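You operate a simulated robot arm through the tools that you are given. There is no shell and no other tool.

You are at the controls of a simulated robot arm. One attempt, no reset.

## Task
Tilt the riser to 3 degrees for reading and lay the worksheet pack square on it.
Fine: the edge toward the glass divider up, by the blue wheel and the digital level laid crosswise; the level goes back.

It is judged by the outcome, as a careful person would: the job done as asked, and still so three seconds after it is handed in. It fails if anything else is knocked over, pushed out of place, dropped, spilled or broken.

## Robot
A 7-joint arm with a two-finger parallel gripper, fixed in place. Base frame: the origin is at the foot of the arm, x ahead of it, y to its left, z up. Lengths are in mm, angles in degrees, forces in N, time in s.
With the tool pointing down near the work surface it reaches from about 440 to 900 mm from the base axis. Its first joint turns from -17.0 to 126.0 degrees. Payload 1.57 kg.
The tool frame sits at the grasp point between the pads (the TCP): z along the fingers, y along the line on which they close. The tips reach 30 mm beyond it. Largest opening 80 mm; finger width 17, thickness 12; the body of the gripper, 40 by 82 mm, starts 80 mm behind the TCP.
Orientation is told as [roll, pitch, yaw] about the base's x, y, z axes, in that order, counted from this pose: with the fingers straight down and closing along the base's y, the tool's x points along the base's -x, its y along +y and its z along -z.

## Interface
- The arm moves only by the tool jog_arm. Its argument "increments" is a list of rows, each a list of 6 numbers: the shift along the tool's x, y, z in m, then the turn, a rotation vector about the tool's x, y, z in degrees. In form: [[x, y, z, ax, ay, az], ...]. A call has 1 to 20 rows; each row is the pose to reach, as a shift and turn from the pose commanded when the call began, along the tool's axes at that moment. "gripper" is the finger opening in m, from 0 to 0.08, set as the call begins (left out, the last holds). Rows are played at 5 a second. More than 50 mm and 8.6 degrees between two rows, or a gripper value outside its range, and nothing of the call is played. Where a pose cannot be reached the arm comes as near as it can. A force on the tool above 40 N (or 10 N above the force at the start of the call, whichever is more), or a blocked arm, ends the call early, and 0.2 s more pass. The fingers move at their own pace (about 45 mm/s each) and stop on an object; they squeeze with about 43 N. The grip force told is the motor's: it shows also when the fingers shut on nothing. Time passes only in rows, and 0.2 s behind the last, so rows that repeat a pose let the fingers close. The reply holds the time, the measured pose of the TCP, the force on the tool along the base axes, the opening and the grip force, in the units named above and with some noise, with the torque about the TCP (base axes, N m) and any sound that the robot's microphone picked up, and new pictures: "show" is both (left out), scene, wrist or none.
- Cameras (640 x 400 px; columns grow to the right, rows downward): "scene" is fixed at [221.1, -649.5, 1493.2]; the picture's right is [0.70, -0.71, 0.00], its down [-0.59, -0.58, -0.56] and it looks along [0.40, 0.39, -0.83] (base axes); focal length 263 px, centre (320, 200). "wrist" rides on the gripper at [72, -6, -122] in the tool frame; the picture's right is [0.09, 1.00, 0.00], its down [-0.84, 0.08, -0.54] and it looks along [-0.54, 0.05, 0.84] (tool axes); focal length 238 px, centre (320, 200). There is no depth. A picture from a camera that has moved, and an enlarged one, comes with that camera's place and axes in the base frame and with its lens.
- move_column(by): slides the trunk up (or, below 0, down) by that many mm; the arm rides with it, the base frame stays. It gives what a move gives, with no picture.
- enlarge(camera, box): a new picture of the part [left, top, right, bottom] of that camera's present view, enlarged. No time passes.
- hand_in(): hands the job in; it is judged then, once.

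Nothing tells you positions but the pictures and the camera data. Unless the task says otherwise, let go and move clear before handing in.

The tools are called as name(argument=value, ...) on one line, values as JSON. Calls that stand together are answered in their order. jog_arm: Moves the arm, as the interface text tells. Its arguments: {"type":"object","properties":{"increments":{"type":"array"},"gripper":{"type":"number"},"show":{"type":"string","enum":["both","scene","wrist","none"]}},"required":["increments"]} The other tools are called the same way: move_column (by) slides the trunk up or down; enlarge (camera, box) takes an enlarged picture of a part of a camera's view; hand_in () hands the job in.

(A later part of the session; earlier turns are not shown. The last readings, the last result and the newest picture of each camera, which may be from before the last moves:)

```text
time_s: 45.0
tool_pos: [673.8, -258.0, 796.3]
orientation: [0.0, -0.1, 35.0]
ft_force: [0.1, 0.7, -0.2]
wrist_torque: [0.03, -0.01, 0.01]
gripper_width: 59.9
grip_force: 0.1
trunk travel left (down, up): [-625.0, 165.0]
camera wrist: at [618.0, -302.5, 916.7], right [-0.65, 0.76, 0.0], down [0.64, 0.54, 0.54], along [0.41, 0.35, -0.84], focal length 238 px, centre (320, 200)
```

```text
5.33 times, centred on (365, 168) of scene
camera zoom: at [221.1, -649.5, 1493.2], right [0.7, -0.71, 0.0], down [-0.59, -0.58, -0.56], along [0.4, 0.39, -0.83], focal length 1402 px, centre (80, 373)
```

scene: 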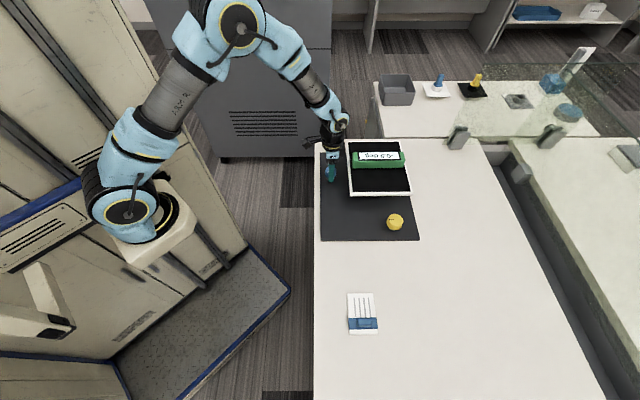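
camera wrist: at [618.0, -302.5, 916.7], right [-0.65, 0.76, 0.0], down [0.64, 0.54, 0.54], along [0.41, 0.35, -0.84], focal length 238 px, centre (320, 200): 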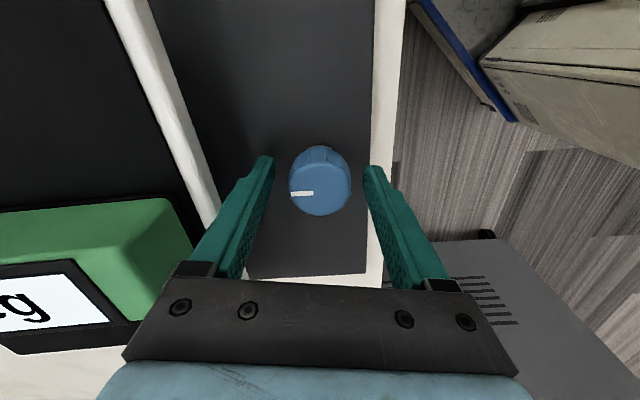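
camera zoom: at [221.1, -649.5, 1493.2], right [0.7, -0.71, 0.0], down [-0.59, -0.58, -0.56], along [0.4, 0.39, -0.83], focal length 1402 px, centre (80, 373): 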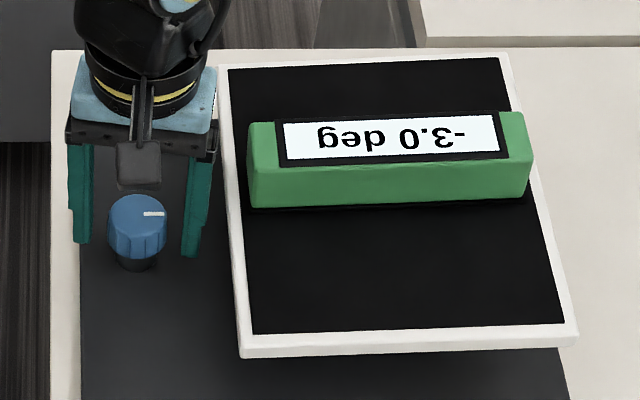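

The level reads -3.0 with the knob released, and the glass-side edge is visibly up. Next I'll lift off the knob and come back over the level at yaw -45.

jog_arm(increments=[[0, 0, -0.04, 0, 0, 0], [0, 0, -0.085, 0, 0, 0], [0, 0, -0.13, 0, 0, 0], [-0.0029, -0.0152, -0.13, 0, 0, 8], [-0.0058, -0.0305, -0.13, 0, 0, 16], [-0.0087, -0.0457, -0.13, 0, 0, 24], [-0.0116, -0.061, -0.13, 0, 0, 32], [-0.0145, -0.0762, -0.13, 0, 0, 40], [-0.0173, -0.0914, -0.13, 0, 0, 48], [-0.0202, -0.1067, -0.13, 0, 0, 56], [-0.0231, -0.1219, -0.13, 0, 0, 64], [-0.026, -0.1372, -0.13, 0, 0, 72], [-0.0289, -0.1524, -0.13, 0, 0, 80], [-0.0289, -0.1524, -0.13, 0, 0, 80]], gripper=0.07)

enlarge(camera="wrist", box=[160, 0, 480, 300])

enlarge(camera="scene", box=[315, 130, 415, 205])

```text
time_s: 48.0
tool_pos: [784.3, -364.4, 927.5]
orientation: [0.0, 0.0, -45.1]
ft_force: [0.1, -0.1, -0.1]
wrist_torque: [-0.01, 0.02, -0.01]
gripper_width: 69.8
grip_force: 0.0
trunk travel left (down, up): [-625.0, 165.0]
camera wrist: at [728.5, -317.8, 1046.8], right [0.64, 0.77, 0.0], down [0.65, -0.54, 0.54], along [0.42, -0.35, -0.84], focal length 238 px, centre (320, 200)
```

scene: 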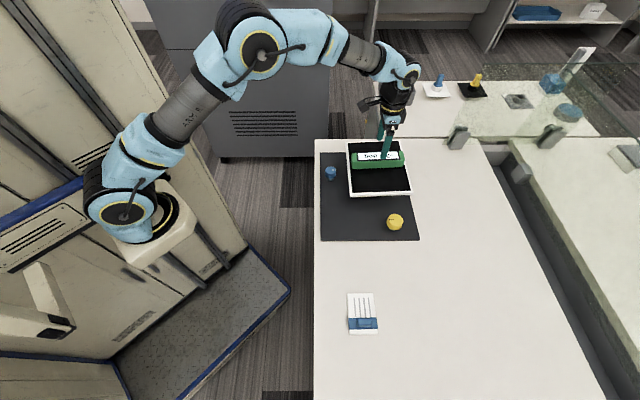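
wrist: 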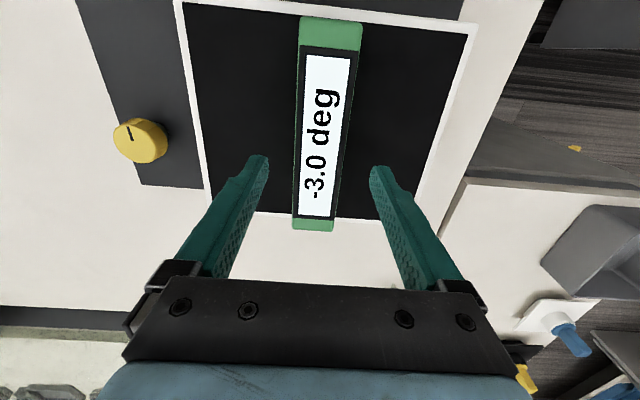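

```text
1.33 times, centred on (320, 150) of wrist
camera zoom: at [728.5, -317.8, 1046.8], right [0.64, 0.77, 0.0], down [0.65, -0.54, 0.54], along [0.42, -0.35, -0.84], focal length 318 px, centre (320, 267)
```

zoom: 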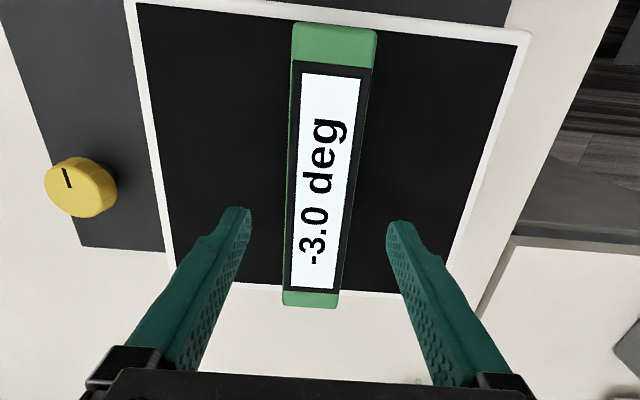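

```text
5.33 times, centred on (365, 168) of scene
camera zoom: at [221.1, -649.5, 1493.2], right [0.7, -0.71, 0.0], down [-0.59, -0.58, -0.56], along [0.4, 0.39, -0.83], focal length 1402 px, centre (80, 373)
```

zoom: 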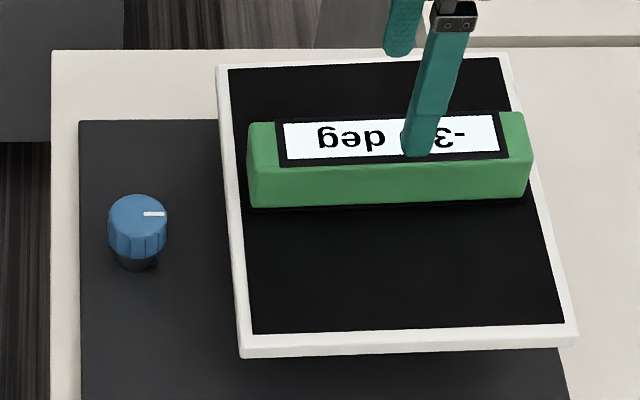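

The gripper is centred over the level within 1 mm. I'll pitch 3° to match it, descend and close.

jog_arm(increments=[[-0.0005, 0, 0.015, 0, -1, 0], [-0.0005, 0, 0.035, 0, -2, 0], [-0.0005, 0, 0.055, 0, -3, 0], [-0.0005, 0, 0.069, 0, -3, 0], [-0.0005, 0, 0.069, 0, -3, 0]], show="none")

jog_arm(increments=[[0, 0, 0, 0, 0, 0], [0, 0, 0, 0, 0, 0], [0, 0, 0, 0, 0, 0], [0, 0, 0, 0, 0, 0]], gripper=0.03)

enlarge(camera="scene", box=[315, 130, 415, 205])

```text
time_s: 49.2
tool_pos: [783.7, -366.8, 857.0]
orientation: [0.0, -3.0, -45.0]
ft_force: [-0.3, 0.4, -0.4]
wrist_torque: [0.0, -0.01, 0.01]
gripper_width: 69.8
grip_force: 0.2
trunk travel left (down, up): [-625.0, 165.0]
```

```text
time_s: 50.2
tool_pos: [784.5, -367.6, 856.8]
orientation: [0.0, -3.1, -45.1]
ft_force: [0.4, 0.0, -0.3]
wrist_torque: [0.02, -0.02, -0.02]
gripper_width: 41.6
grip_force: 34.7
trunk travel left (down, up): [-625.0, 165.0]
camera wrist: at [724.4, -314.0, 974.2], right [0.64, 0.77, -0.01], down [0.63, -0.52, 0.59], along [0.45, -0.38, -0.81], focal length 238 px, centre (320, 200)
```

scene: 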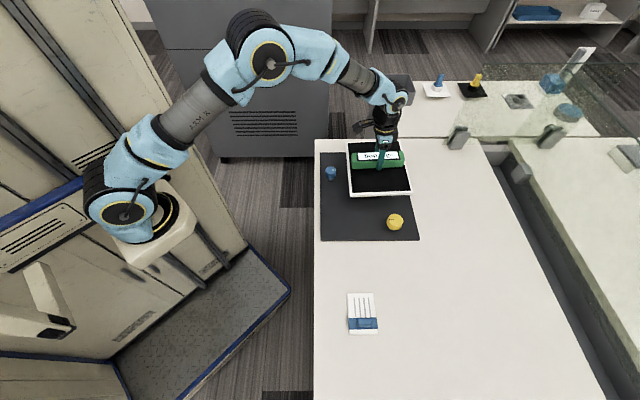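
wrist: 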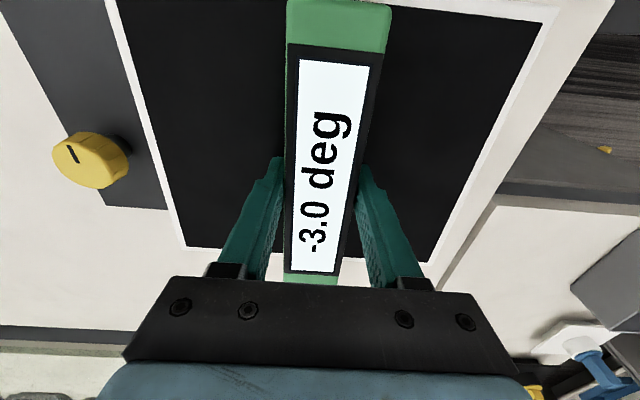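

```text
5.33 times, centred on (365, 168) of scene
camera zoom: at [221.1, -649.5, 1493.2], right [0.7, -0.71, 0.0], down [-0.59, -0.58, -0.56], along [0.4, 0.39, -0.83], focal length 1402 px, centre (80, 373)
```

zoom: 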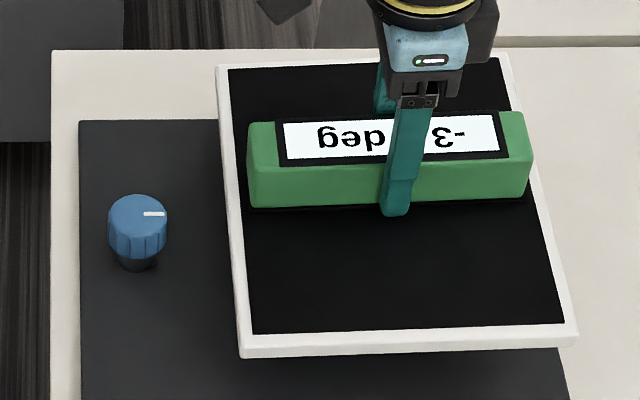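

The tool at pitch -3.0 agrees with the display's -3.0. I'll lift the level and carry it back to above its original spot, returning to zero pitch on the way.

jog_arm(increments=[[-0.0008, 0, -0.015, 0, 0, 0], [-0.0024, 0, -0.0449, 0, 0, 0], [-0.0039, 0, -0.0749, 0, 0, 0], [0.0062, -0.0395, -0.0754, 0, 0.375, 0], [0.01625, -0.079, -0.076, 0, 0.75, 0], [0.0263, -0.1185, -0.0765, 0, 1.125, 0], [0.0364, -0.158, -0.077, 0, 1.5, 0], [0.0465, -0.1975, -0.0775, 0, 1.875, 0], [0.0566, -0.237, -0.0781, 0, 2.25, 0], [0.0667, -0.2766, -0.0786, 0, 2.625, 0], [0.0768, -0.3161, -0.0791, 0, 3, 0], [0.0768, -0.3161, -0.0791, 0, 3, 0]])

enlarge(camera="scene", box=[315, 130, 415, 205])

```text
time_s: 52.8
tool_pos: [503.4, -532.2, 931.3]
orientation: [0.0, 0.0, -45.0]
ft_force: [0.1, -0.1, -0.8]
wrist_torque: [-0.03, -0.01, 0.04]
gripper_width: 41.5
grip_force: 43.0
trunk travel left (down, up): [-625.0, 165.0]
camera wrist: at [447.5, -484.5, 1052.7], right [0.64, 0.77, 0.0], down [0.65, -0.54, 0.54], along [0.42, -0.35, -0.84], focal length 238 px, centre (320, 200)
```

scene: 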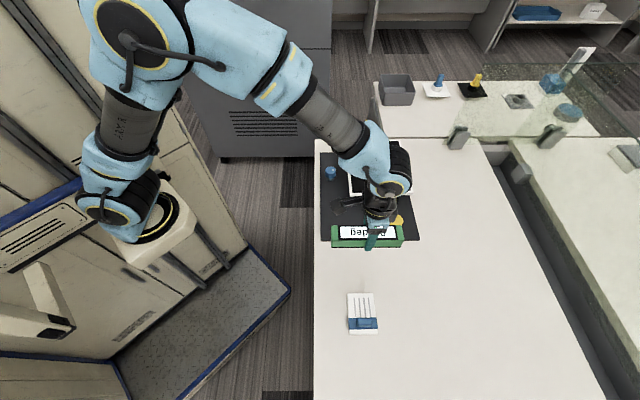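
wrist: 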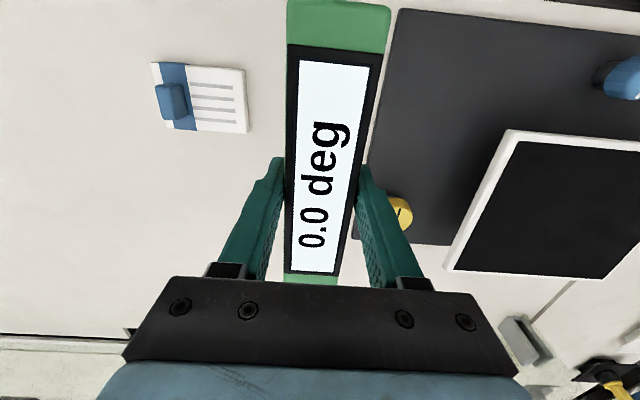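

```text
5.33 times, centred on (365, 168) of scene
camera zoom: at [221.1, -649.5, 1493.2], right [0.7, -0.71, 0.0], down [-0.59, -0.58, -0.56], along [0.4, 0.39, -0.83], focal length 1402 px, centre (80, 373)
```

zoom: 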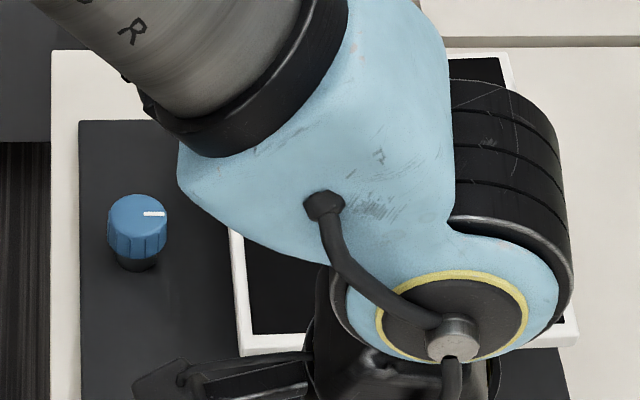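

In hand at zero pitch it reads 0.0. I'll quickly check whether the display rounds to the nearest 0.5 by pitching ±0.4° in the air.

jog_arm(increments=[[0, 0, 0, 0, -0.4, 0], [0, 0, 0, 0, -0.4, 0], [0, 0, 0, 0, -0.4, 0]], show="none")

enlarge(camera="wrist", box=[270, 40, 400, 290])

jog_arm(increments=[[0, 0, 0, 0, 0.4, 0], [0, 0, 0, 0, 0.8, 0], [0, 0, 0, 0, 0.8, 0], [0, 0, 0, 0, 0.8, 0]], show="none")

enlarge(camera="wrist", box=[270, 40, 400, 290])

jog_arm(increments=[[0, 0, 0, 0, -0.4, 0], [0, 0, 0, 0, -0.4, 0], [0, 0, 0, 0, -0.4, 0]], show="wrist")

```text
time_s: 53.6
tool_pos: [503.8, -532.3, 932.1]
orientation: [0.0, -0.4, -45.1]
ft_force: [-0.6, -0.2, -1.0]
wrist_torque: [0.02, -0.03, -0.01]
gripper_width: 41.5
grip_force: 43.0
trunk travel left (down, up): [-625.0, 165.0]
```

```text
1.60 times, centred on (335, 165) of wrist
camera zoom: at [447.3, -483.9, 1052.3], right [0.64, 0.77, 0.0], down [0.64, -0.53, 0.55], along [0.42, -0.35, -0.84], focal length 381 px, centre (296, 256)
```

zoom: 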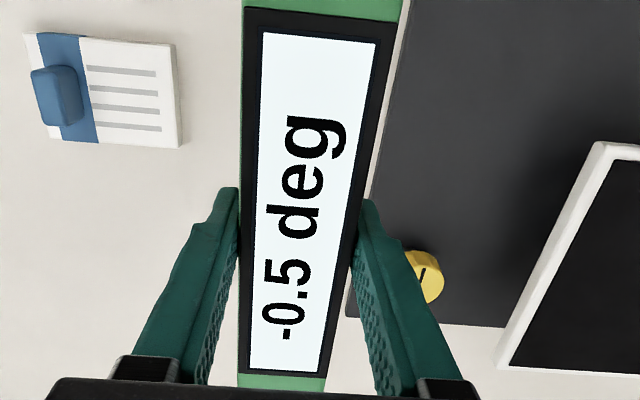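

```text
time_s: 54.6
tool_pos: [503.5, -531.2, 931.5]
orientation: [0.1, 0.5, -45.1]
ft_force: [-0.9, -0.5, -1.1]
wrist_torque: [0.05, 0.01, 0.01]
gripper_width: 41.5
grip_force: 42.8
trunk travel left (down, up): [-625.0, 165.0]
```

```text
1.60 times, centred on (335, 165) of wrist
camera zoom: at [448.6, -485.2, 1053.2], right [0.64, 0.77, 0.0], down [0.65, -0.54, 0.54], along [0.41, -0.34, -0.84], focal length 381 px, centre (296, 256)
```

zoom: 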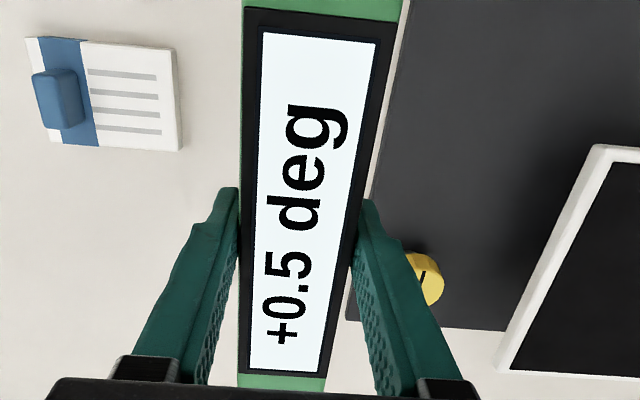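

```text
time_s: 55.4
tool_pos: [503.4, -531.8, 931.6]
orientation: [0.0, 0.0, -45.0]
ft_force: [0.1, 0.0, -1.4]
wrist_torque: [0.01, 0.02, -0.01]
gripper_width: 41.7
grip_force: 43.0
trunk travel left (down, up): [-625.0, 165.0]
camera wrist: at [448.0, -484.6, 1052.6], right [0.64, 0.77, 0.0], down [0.65, -0.54, 0.54], along [0.42, -0.35, -0.84], focal length 238 px, centre (320, 200)
```

wrist: 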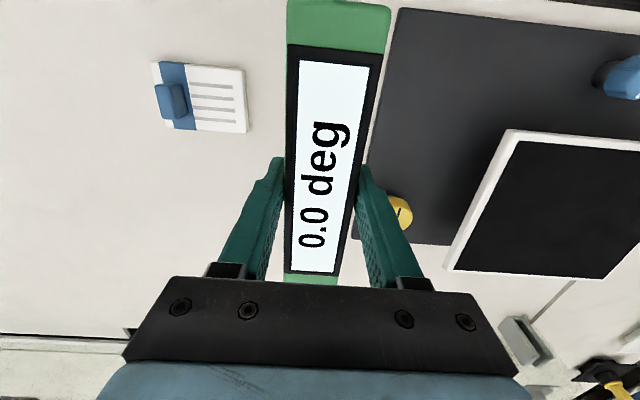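

The display rounds to nearest (±0.4 shows ±0.5), so the tilt is 3.0°. Now I'll lower the level back onto its original spot.

jog_arm(increments=[[0, 0, 0.04, 0, 0, 0], [0, 0, 0.08, 0, 0, 0], [0, 0, 0.12, 0, 0, 0], [0, 0, 0.14, 0, 0, 0], [0, 0, 0.15, 0, 0, 0], [0, 0, 0.15, 0, 0, 0]], show="none")

enlarge(camera="scene", box=[310, 220, 410, 285])

jog_arm(increments=[[0, 0, 0.001, 0, 0, 0], [0, 0, 0.002, 0, 0, 0], [0, 0, 0.003, 0, 0, 0]], show="none")

```text
time_s: 56.8
tool_pos: [503.3, -531.6, 781.5]
orientation: [0.0, 0.1, -45.0]
ft_force: [-0.6, 0.0, -1.7]
wrist_torque: [0.01, -0.01, -0.01]
gripper_width: 41.5
grip_force: 43.4
trunk travel left (down, up): [-625.0, 165.0]
```

```text
6.15 times, centred on (360, 252) of scene
camera zoom: at [221.1, -649.5, 1493.2], right [0.7, -0.71, 0.0], down [-0.59, -0.58, -0.56], along [0.4, 0.39, -0.83], focal length 1618 px, centre (74, -123)
```

zoom: 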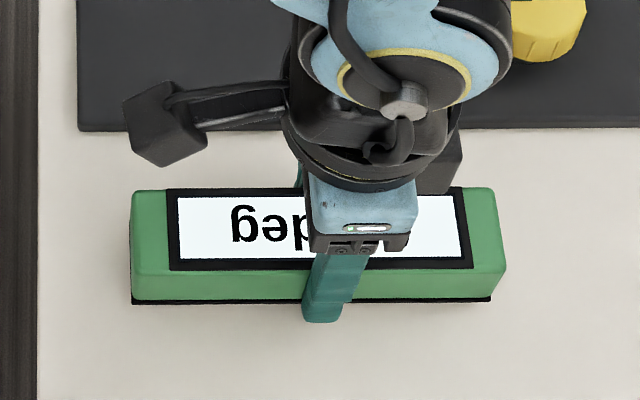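

```text
time_s: 57.6
tool_pos: [502.4, -532.0, 779.1]
orientation: [0.0, 0.0, -45.0]
ft_force: [0.8, -0.6, -0.4]
wrist_torque: [0.03, 0.05, 0.01]
gripper_width: 41.5
grip_force: 43.0
trunk travel left (down, up): [-625.0, 165.0]
```

jog_arm(increments=[[0, 0, 0.0005, 0, 0, 0], [0, 0, 0.001, 0, 0, 0], [0, 0, 0.0015, 0, 0, 0]], show="none")

enlarge(camera="scene", box=[310, 220, 410, 285])

```text
time_s: 58.4
tool_pos: [503.8, -531.6, 777.4]
orientation: [0.0, 0.1, -45.0]
ft_force: [-0.4, 0.6, -1.2]
wrist_torque: [0.04, -0.02, -0.03]
gripper_width: 41.4
grip_force: 43.0
trunk travel left (down, up): [-625.0, 165.0]
```

```text
6.15 times, centred on (360, 252) of scene
camera zoom: at [221.1, -649.5, 1493.2], right [0.7, -0.71, 0.0], down [-0.59, -0.58, -0.56], along [0.4, 0.39, -0.83], focal length 1618 px, centre (74, -123)
```

zoom: 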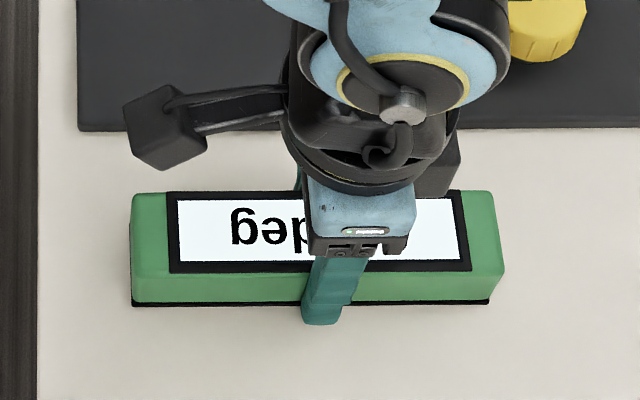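

jog_arm(increments=[[0, 0, 0.0005, 0, 0, 0], [0, 0, 0.001, 0, 0, 0], [0, 0, 0.0015, 0, 0, 0]], show="none")

```text
time_s: 59.2
tool_pos: [502.6, -532.5, 777.7]
orientation: [0.1, 0.0, -45.0]
ft_force: [0.0, 0.6, -0.4]
wrist_torque: [0.01, -0.01, 0.0]
gripper_width: 41.8
grip_force: 42.6
trunk travel left (down, up): [-625.0, 165.0]
```

jog_arm(increments=[[0, 0, 0.0005, 0, 0, 0], [0, 0, 0.001, 0, 0, 0], [0, 0, 0.001, 0, 0, 0]], show="none")

```text
time_s: 60.0
tool_pos: [503.8, -531.8, 775.9]
orientation: [-0.1, -0.1, -45.0]
ft_force: [-1.0, 1.3, 4.3]
wrist_torque: [0.13, 0.12, 0.02]
gripper_width: 41.3
grip_force: 43.0
trunk travel left (down, up): [-625.0, 165.0]
```

Light contact (4 N) and flat. I'll release the level and check its position.

jog_arm(increments=[[0, 0, 0, 0, 0, 0], [0, 0, 0, 0, 0, 0], [0, 0, 0, 0, 0, 0]], gripper=0.075, show="none")

jog_arm(increments=[[0, 0, -0.03, 0, 0, 0], [0, 0, -0.07, 0, 0, 0], [0, 0, -0.11, 0, 0, 0], [0, 0, -0.15, 0, 0, 0], [0, 0, -0.15, 0, 0, 0]])

enlarge(camera="scene", box=[310, 235, 430, 345])

enlarge(camera="wrist", box=[130, 0, 390, 240])

```text
time_s: 60.8
tool_pos: [503.2, -531.4, 774.3]
orientation: [0.0, 0.0, -45.0]
ft_force: [-0.9, -0.5, -0.3]
wrist_torque: [0.0, 0.0, 0.0]
gripper_width: 75.1
grip_force: 0.1
trunk travel left (down, up): [-625.0, 165.0]
```

```text
time_s: 62.0
tool_pos: [503.6, -532.4, 926.4]
orientation: [0.0, -0.1, -45.0]
ft_force: [0.6, 0.2, -0.4]
wrist_torque: [-0.01, 0.03, 0.0]
gripper_width: 75.0
grip_force: 0.1
trunk travel left (down, up): [-625.0, 165.0]
camera wrist: at [448.0, -484.5, 1046.2], right [0.64, 0.77, 0.0], down [0.65, -0.54, 0.54], along [0.42, -0.35, -0.84], focal length 238 px, centre (320, 200)
```

scene: 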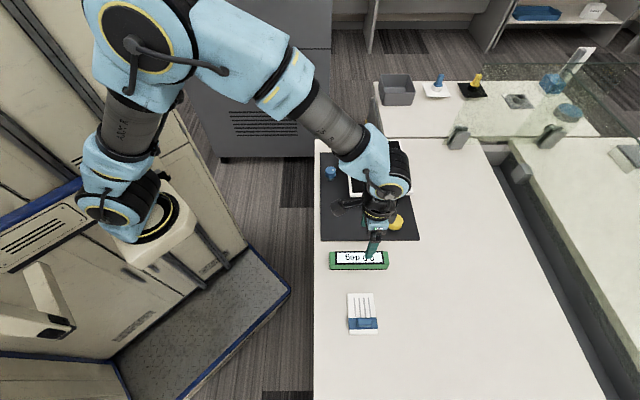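
wrist: 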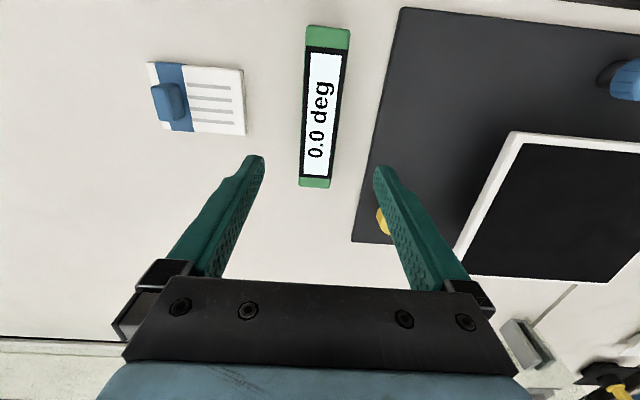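

```text
3.64 times, centred on (370, 290) of scene
camera zoom: at [221.1, -649.5, 1493.2], right [0.7, -0.71, 0.0], down [-0.59, -0.58, -0.56], along [0.4, 0.39, -0.83], focal length 956 px, centre (138, -127)
```

zoom: 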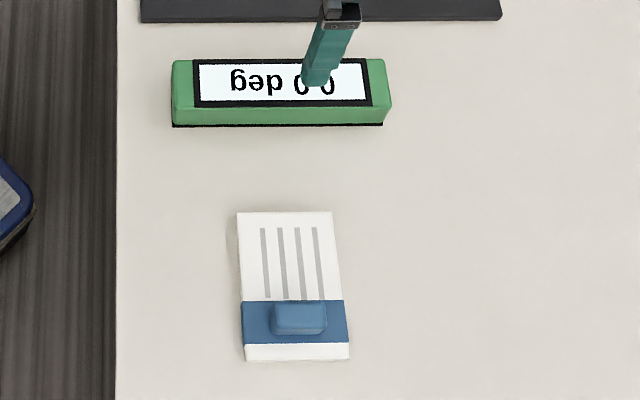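

```text
1.67 times, centred on (260, 120) of wrist
camera zoom: at [448.0, -484.5, 1046.2], right [0.64, 0.77, 0.0], down [0.65, -0.54, 0.54], along [0.42, -0.35, -0.84], focal length 397 px, centre (420, 333)
```

zoom: 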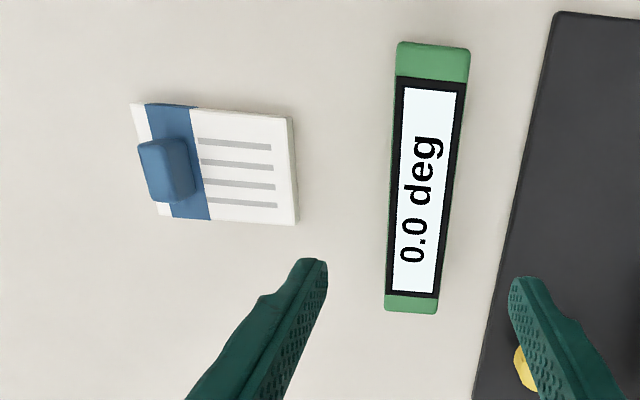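

The level sits where it started (same pixels, reads 0.0). Now the worksheet pack; I'll take a close look at its grip block.

enlarge(camera="wrist", box=[135, 50, 255, 145])

enlarge(camera="scene", box=[335, 285, 390, 340])

```text
4.21 times, centred on (195, 98) of wrist
camera zoom: at [448.0, -484.5, 1046.2], right [0.64, 0.77, 0.0], down [0.65, -0.54, 0.54], along [0.42, -0.35, -0.84], focal length 1004 px, centre (846, 632)
```

zoom: 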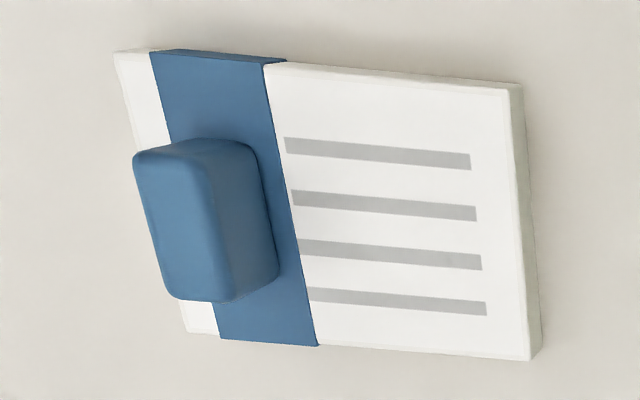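

```text
7.27 times, centred on (362, 312) of scene
camera zoom: at [221.1, -649.5, 1493.2], right [0.7, -0.71, 0.0], down [-0.59, -0.58, -0.56], along [0.4, 0.39, -0.83], focal length 1912 px, centre (11, -618)
```

zoom: 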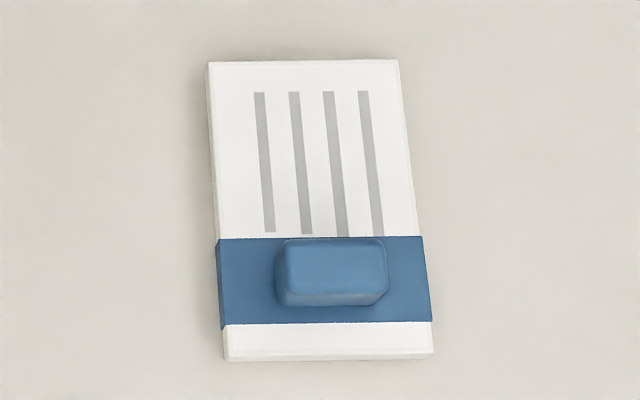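

The block is about 36×15 mm and 29 mm tall, centred on the pack's short axis and about 26 mm off its centre. I'll move above it for a closer view.

jog_arm(increments=[[0.001, -0.042, 0, 0, 0, 0], [0.002, -0.084, 0, 0, 0, 0], [0.003, -0.126, 0, 0, 0, 0], [0.004, -0.1685, 0, 0, 0, 0], [0.004, -0.1685, 0.03, 0, 0, 0], [0.004, -0.1685, 0.065, 0, 0, 0], [0.004, -0.1685, 0.065, 0, 0, 0]], gripper=0.06)

enlarge(camera="wrist", box=[220, 80, 420, 230])

enlarge(camera="scene", box=[325, 275, 395, 345])

enlarge(camera="scene", box=[310, 130, 430, 240])

```text
time_s: 63.6
tool_pos: [381.3, -647.2, 861.1]
orientation: [0.0, 0.1, -45.0]
ft_force: [-1.2, 0.0, 0.1]
wrist_torque: [0.02, 0.03, -0.02]
gripper_width: 59.8
grip_force: 0.1
trunk travel left (down, up): [-625.0, 165.0]
camera wrist: at [326.1, -600.8, 980.7], right [0.64, 0.77, 0.0], down [0.65, -0.54, 0.54], along [0.42, -0.35, -0.84], focal length 238 px, centre (320, 200)
```

scene: 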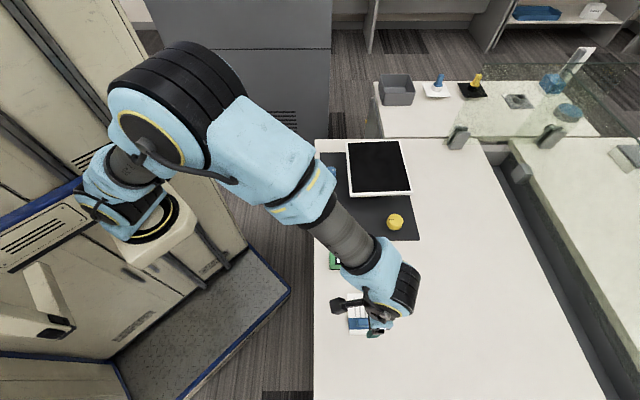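
wrist: 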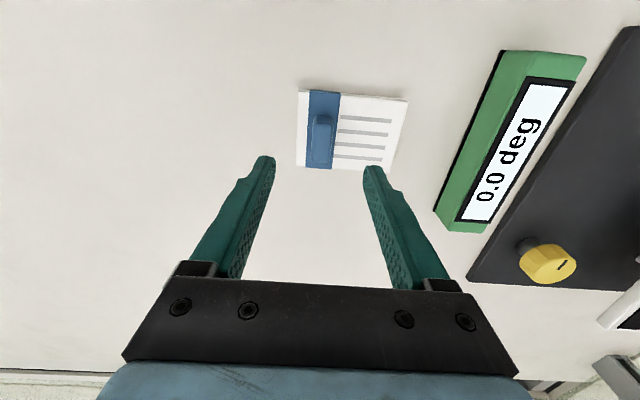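

```text
2.67 times, centred on (320, 155) of wrist
camera zoom: at [326.1, -600.8, 980.7], right [0.64, 0.77, 0.0], down [0.65, -0.54, 0.54], along [0.42, -0.35, -0.84], focal length 636 px, centre (320, 320)
```

zoom: 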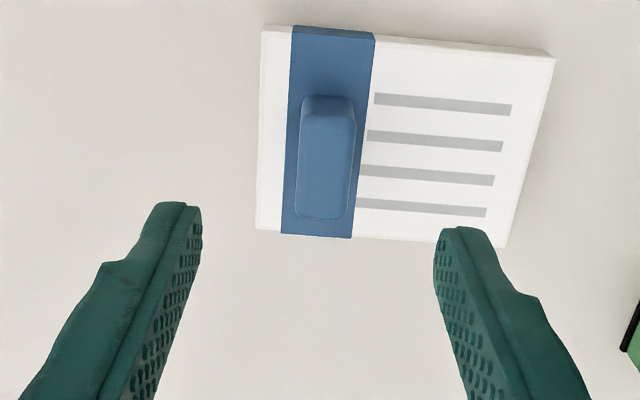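

```text
5.71 times, centred on (360, 310) of scene
camera zoom: at [221.1, -649.5, 1493.2], right [0.7, -0.71, 0.0], down [-0.59, -0.58, -0.56], along [0.4, 0.39, -0.83], focal length 1502 px, centre (91, -429)
```

zoom: 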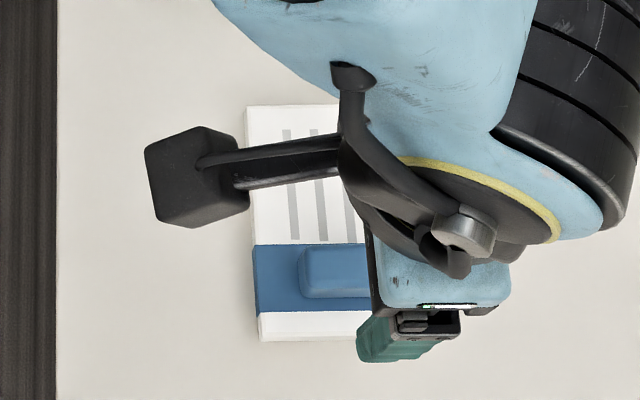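

```text
3.64 times, centred on (370, 185) of scene
camera zoom: at [221.1, -649.5, 1493.2], right [0.7, -0.71, 0.0], down [-0.59, -0.58, -0.56], along [0.4, 0.39, -0.83], focal length 956 px, centre (138, 254)
```

zoom: 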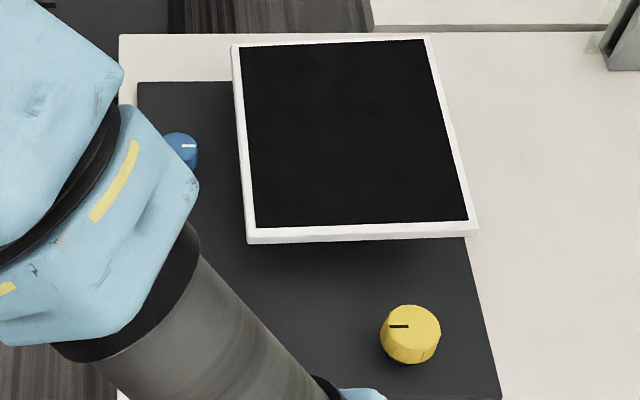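

The pack is square to the tool within 0.5°, the block centre is at tool (-0.5,+2.2) mm, and the pack centre is about 27 mm further along +w. I'll descend around the block.

jog_arm(increments=[[-0.0005, 0.0022, 0.02, 0, 0, 0], [-0.0005, 0.0022, 0.05, 0, 0, 0], [-0.0005, 0.0022, 0.07, 0, 0, 0], [-0.0005, 0.0022, 0.083, 0, 0, 0], [-0.0005, 0.0022, 0.083, 0, 0, 0]])

enlarge(camera="wrist", box=[220, 110, 420, 260])

enlarge(camera="scene", box=[325, 275, 395, 345])

```text
time_s: 64.7
tool_pos: [383.9, -649.1, 784.6]
orientation: [-0.2, -0.5, -45.0]
ft_force: [-1.4, 3.6, 22.8]
wrist_torque: [0.67, -0.42, 0.15]
gripper_width: 60.9
grip_force: 0.1
trunk travel left (down, up): [-625.0, 165.0]
stopped in row 5: the force on the tool passed its limit at 46 N (the readings are from after the stop); the commanded pose is now the measured one
camera wrist: at [328.1, -601.0, 904.1], right [0.64, 0.77, 0.0], down [0.64, -0.53, 0.55], along [0.42, -0.35, -0.84], focal length 238 px, centre (320, 200)
```

scene: 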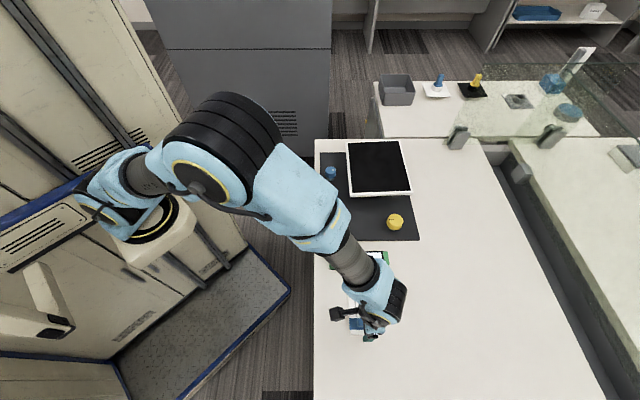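
wrist: 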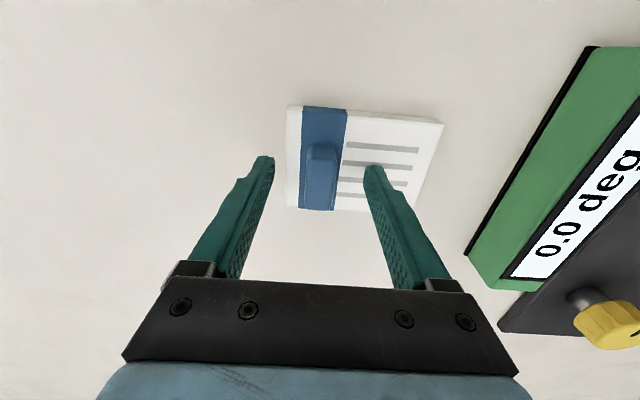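

```text
2.67 times, centred on (320, 185) of wrist
camera zoom: at [328.1, -601.0, 904.1], right [0.64, 0.77, 0.0], down [0.64, -0.53, 0.55], along [0.42, -0.35, -0.84], focal length 636 px, centre (320, 240)
```

zoom: 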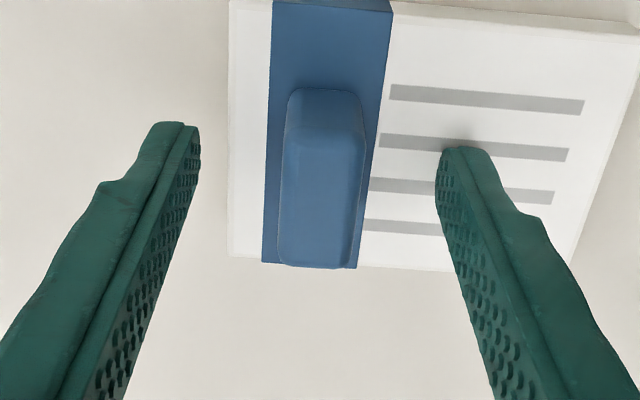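

```text
5.71 times, centred on (360, 310) of scene
camera zoom: at [221.1, -649.5, 1493.2], right [0.7, -0.71, 0.0], down [-0.59, -0.58, -0.56], along [0.4, 0.39, -0.83], focal length 1502 px, centre (91, -429)
```

zoom: 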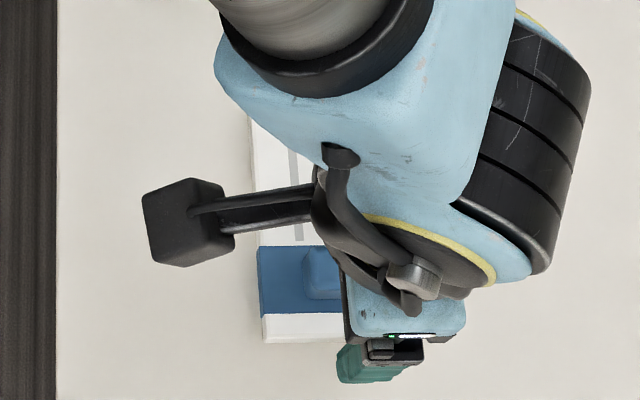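

The fingertip touched the pack top, so the pack is thicker than I took it to be: top at about z 754. I'll back up a few mm, level the tool and shift 3.5 mm to centre on the block.

jog_arm(increments=[[0, 0, -0.005, -0.2, 0.5, 0], [0.0035, 0, -0.005, -0.2, 0.5, 0], [0.0035, 0, -0.005, -0.2, 0.5, 0]])

enlarge(camera="wrist", box=[220, 80, 460, 260])

```text
time_s: 65.5
tool_pos: [381.7, -646.1, 786.3]
orientation: [0.1, 0.4, -44.9]
ft_force: [0.8, -1.1, 0.3]
wrist_torque: [0.0, -0.01, 0.01]
gripper_width: 60.1
grip_force: 0.1
trunk travel left (down, up): [-625.0, 165.0]
camera wrist: at [326.0, -599.2, 906.9], right [0.64, 0.77, 0.0], down [0.65, -0.54, 0.54], along [0.41, -0.34, -0.84], focal length 238 px, centre (320, 200)
```

scene: 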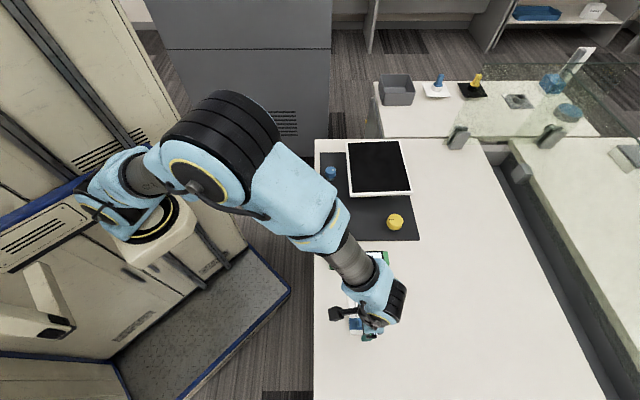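
wrist: 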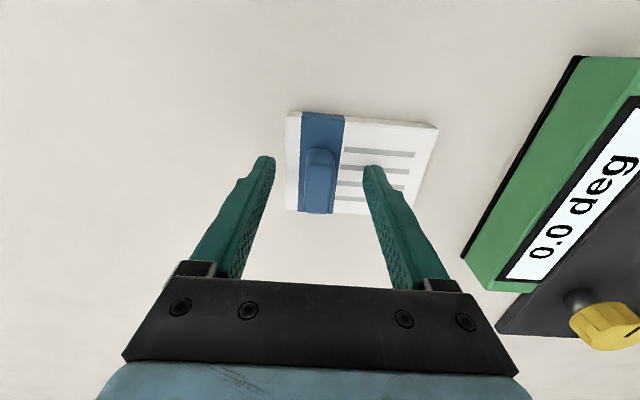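

```text
2.22 times, centred on (340, 170) of wrist
camera zoom: at [326.0, -599.2, 906.9], right [0.64, 0.77, 0.0], down [0.65, -0.54, 0.54], along [0.41, -0.34, -0.84], focal length 530 px, centre (276, 267)
```

zoom: 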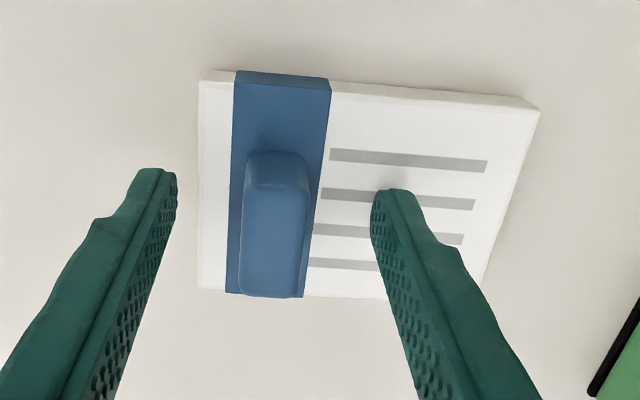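

Centred on the block now. I'll trim the small pitch error, then close the gripper.

jog_arm(increments=[[0, 0, -0.001, 0.1, -0.4, 0], [0, 0, -0.001, 0.1, -0.4, 0], [0, 0, -0.001, 0.1, -0.4, 0]], show="none")

jog_arm(increments=[[0, 0, 0, 0, 0, 0], [0, 0, 0, 0, 0, 0], [0, 0, 0, 0, 0, 0], [0, 0, 0, 0, 0, 0], [0, 0, 0, 0, 0, 0], [0, 0, 0, 0, 0, 0]], gripper=0.005)

enlarge(camera="wrist", box=[220, 80, 460, 260])

```text
time_s: 66.3
tool_pos: [381.2, -645.5, 787.0]
orientation: [0.0, -0.1, -45.2]
ft_force: [-0.8, 0.3, -1.1]
wrist_torque: [-0.01, 0.0, 0.0]
gripper_width: 60.1
grip_force: 0.1
trunk travel left (down, up): [-625.0, 165.0]
```

```text
time_s: 67.7
tool_pos: [380.8, -646.3, 787.3]
orientation: [0.0, -0.2, -45.0]
ft_force: [-0.7, 0.0, 0.7]
wrist_torque: [0.02, 0.03, -0.01]
gripper_width: 17.1
grip_force: 32.4
trunk travel left (down, up): [-625.0, 165.0]
camera wrist: at [325.6, -598.5, 907.8], right [0.64, 0.77, 0.0], down [0.65, -0.54, 0.54], along [0.42, -0.35, -0.84], focal length 238 px, centre (320, 200)
```

scene: 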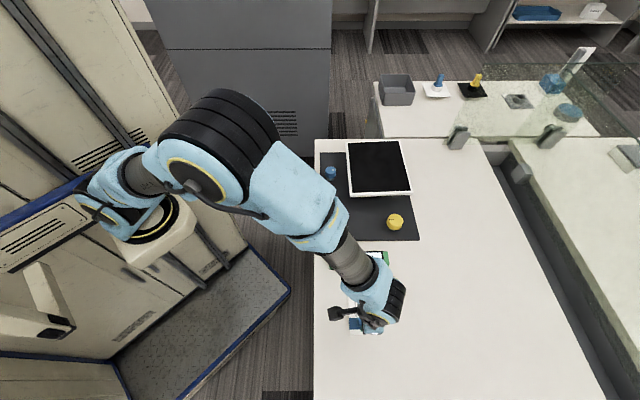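
wrist: 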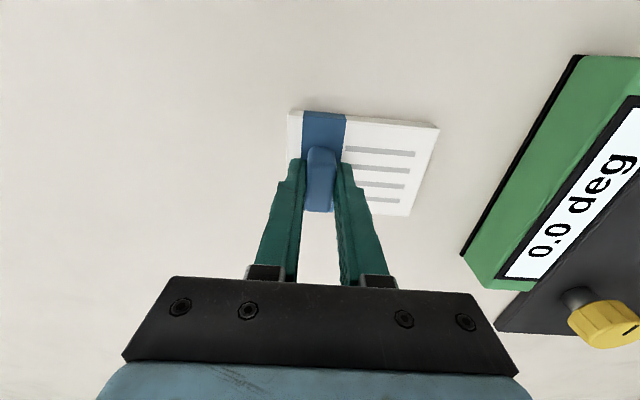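

```text
2.22 times, centred on (340, 170) of wrist
camera zoom: at [325.6, -598.5, 907.8], right [0.64, 0.77, 0.0], down [0.65, -0.54, 0.54], along [0.42, -0.35, -0.84], focal length 530 px, centre (276, 267)
```

zoom: 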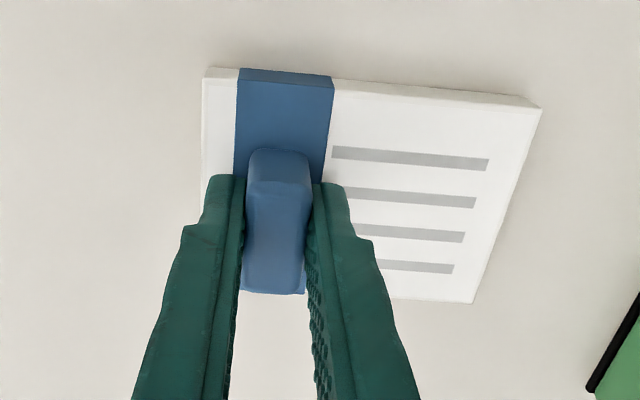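

Gripped at 17.1 mm; the pack's centre is at tool (0,+26) mm. I'll lift a little and check it hangs level.

jog_arm(increments=[[0, 0, -0.005, 0, 0, 0], [0, 0, -0.015, 0, 0, 0], [0, 0, -0.03, 0, 0, 0], [0, 0, -0.03, 0, 0, 0]])

enlarge(camera="wrist", box=[220, 80, 460, 260])

enlarge(camera="scene", box=[325, 265, 405, 345])

```text
time_s: 68.7
tool_pos: [380.6, -647.6, 816.5]
orientation: [0.0, -0.2, -45.0]
ft_force: [0.3, 0.5, -1.1]
wrist_torque: [-0.01, 0.03, -0.01]
gripper_width: 16.8
grip_force: 32.0
trunk travel left (down, up): [-625.0, 165.0]
camera wrist: at [325.6, -598.6, 938.3], right [0.64, 0.77, 0.0], down [0.65, -0.54, 0.54], along [0.42, -0.35, -0.84], focal length 238 px, centre (320, 200)
```

scene: 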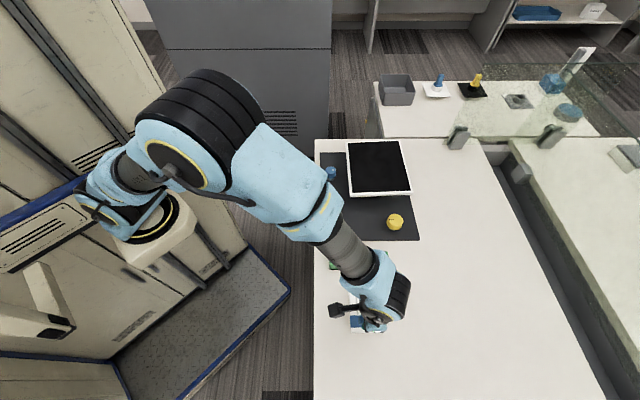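
wrist: 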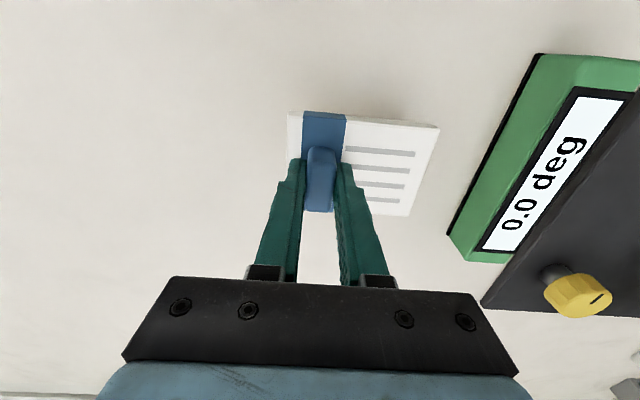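

```text
2.22 times, centred on (340, 170) of wrist
camera zoom: at [325.6, -598.6, 938.3], right [0.64, 0.77, 0.0], down [0.65, -0.54, 0.54], along [0.42, -0.35, -0.84], focal length 530 px, centre (276, 267)
```

zoom: 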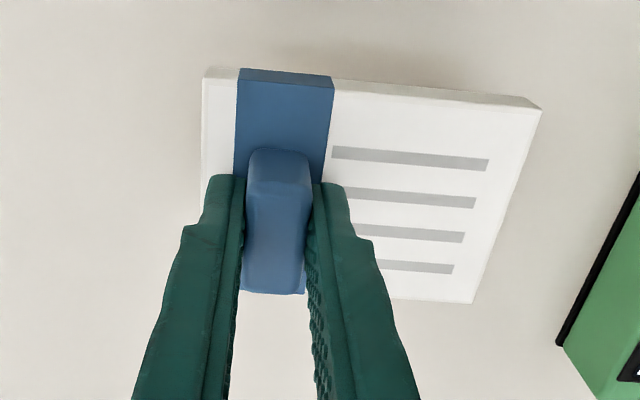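

```text
5.00 times, centred on (365, 305) of scene
camera zoom: at [221.1, -649.5, 1493.2], right [0.7, -0.71, 0.0], down [-0.59, -0.58, -0.56], along [0.4, 0.39, -0.83], focal length 1314 px, centre (95, -325)
```

zoom: 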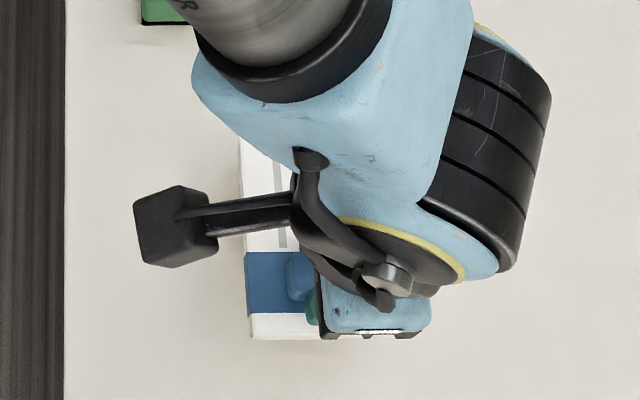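

The pack lifts cleanly and stays level. I'll raise it high and carry it to above the riser.

jog_arm(increments=[[0, 0, -0.04, 0, 0, 0], [0, 0, -0.08, 0, 0, 0], [0, 0, -0.115, 0, 0, 0], [0, 0, -0.133, 0, 0, 0], [-0.0075, 0.0382, -0.133, 0, 0, 0], [-0.015, 0.0763, -0.133, 0, 0, 0], [-0.0224, 0.1145, -0.133, 0, 0, 0], [-0.0299, 0.1526, -0.133, 0, 0, 0], [-0.0374, 0.1908, -0.133, 0, 0, 0], [-0.0449, 0.229, -0.133, 0, 0, 0], [-0.0523, 0.2671, -0.133, 0, 0, 0], [-0.0598, 0.3053, -0.133, 0, 0, 0], [-0.0673, 0.3434, -0.133, 0, 0, 0], [-0.0748, 0.3816, -0.133, 0, 0, 0], [-0.0822, 0.4197, -0.133, 0, 0, 0], [-0.0897, 0.4579, -0.133, 0, 0, 0], [-0.0897, 0.4579, -0.133, 0, 0, 0]])

enlarge(camera="wrist", box=[160, 0, 480, 230])

enlarge(camera="scene", box=[315, 120, 435, 210])

```text
time_s: 72.3
tool_pos: [769.5, -385.2, 949.6]
orientation: [0.0, -0.1, -45.1]
ft_force: [0.3, -0.6, -0.1]
wrist_torque: [-0.04, 0.0, -0.01]
gripper_width: 17.3
grip_force: 31.8
trunk travel left (down, up): [-625.0, 165.0]
camera wrist: at [713.7, -338.1, 1070.5], right [0.64, 0.77, 0.0], down [0.65, -0.54, 0.54], along [0.42, -0.35, -0.84], focal length 238 px, centre (320, 200)
```

scene: 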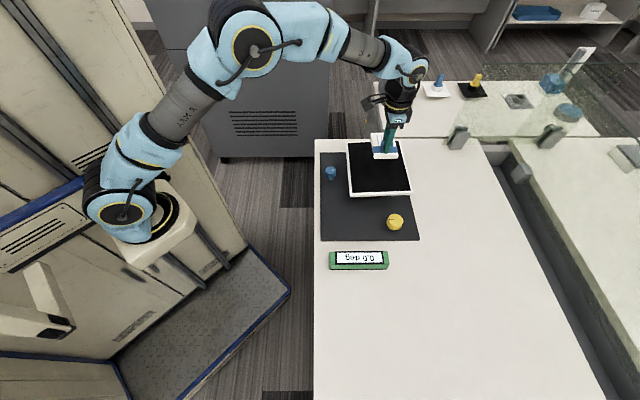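
wrist: 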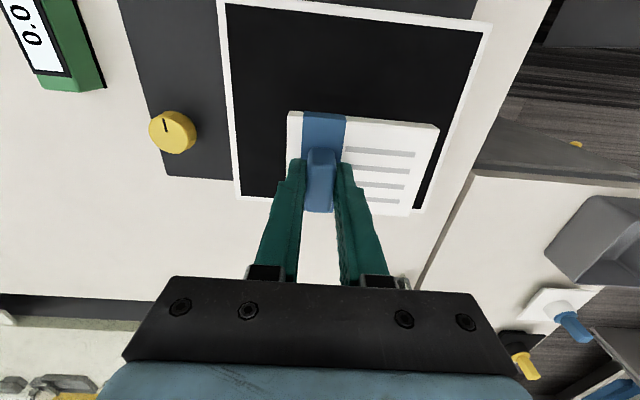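

```text
1.74 times, centred on (320, 115) of wrist
camera zoom: at [713.7, -338.1, 1070.5], right [0.64, 0.77, 0.0], down [0.65, -0.54, 0.54], along [0.42, -0.35, -0.84], focal length 414 px, centre (320, 348)
```

zoom: 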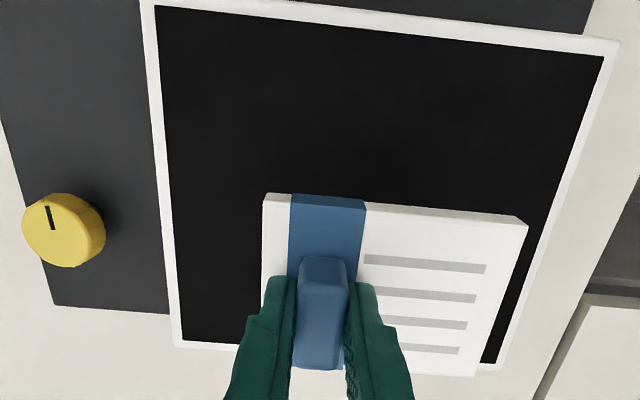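

```text
4.44 times, centred on (375, 165) of scene
camera zoom: at [221.1, -649.5, 1493.2], right [0.7, -0.71, 0.0], down [-0.59, -0.58, -0.56], along [0.4, 0.39, -0.83], focal length 1168 px, centre (76, 356)
```

zoom: 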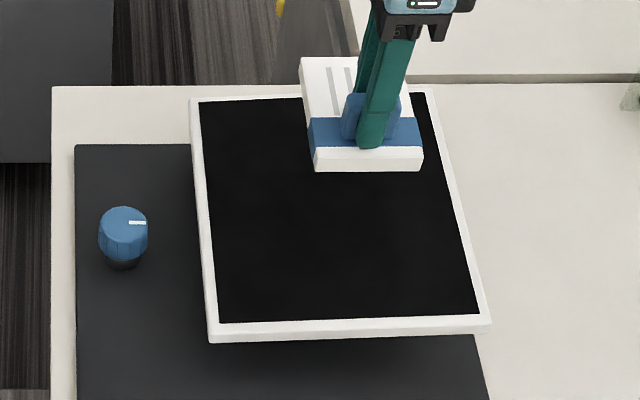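

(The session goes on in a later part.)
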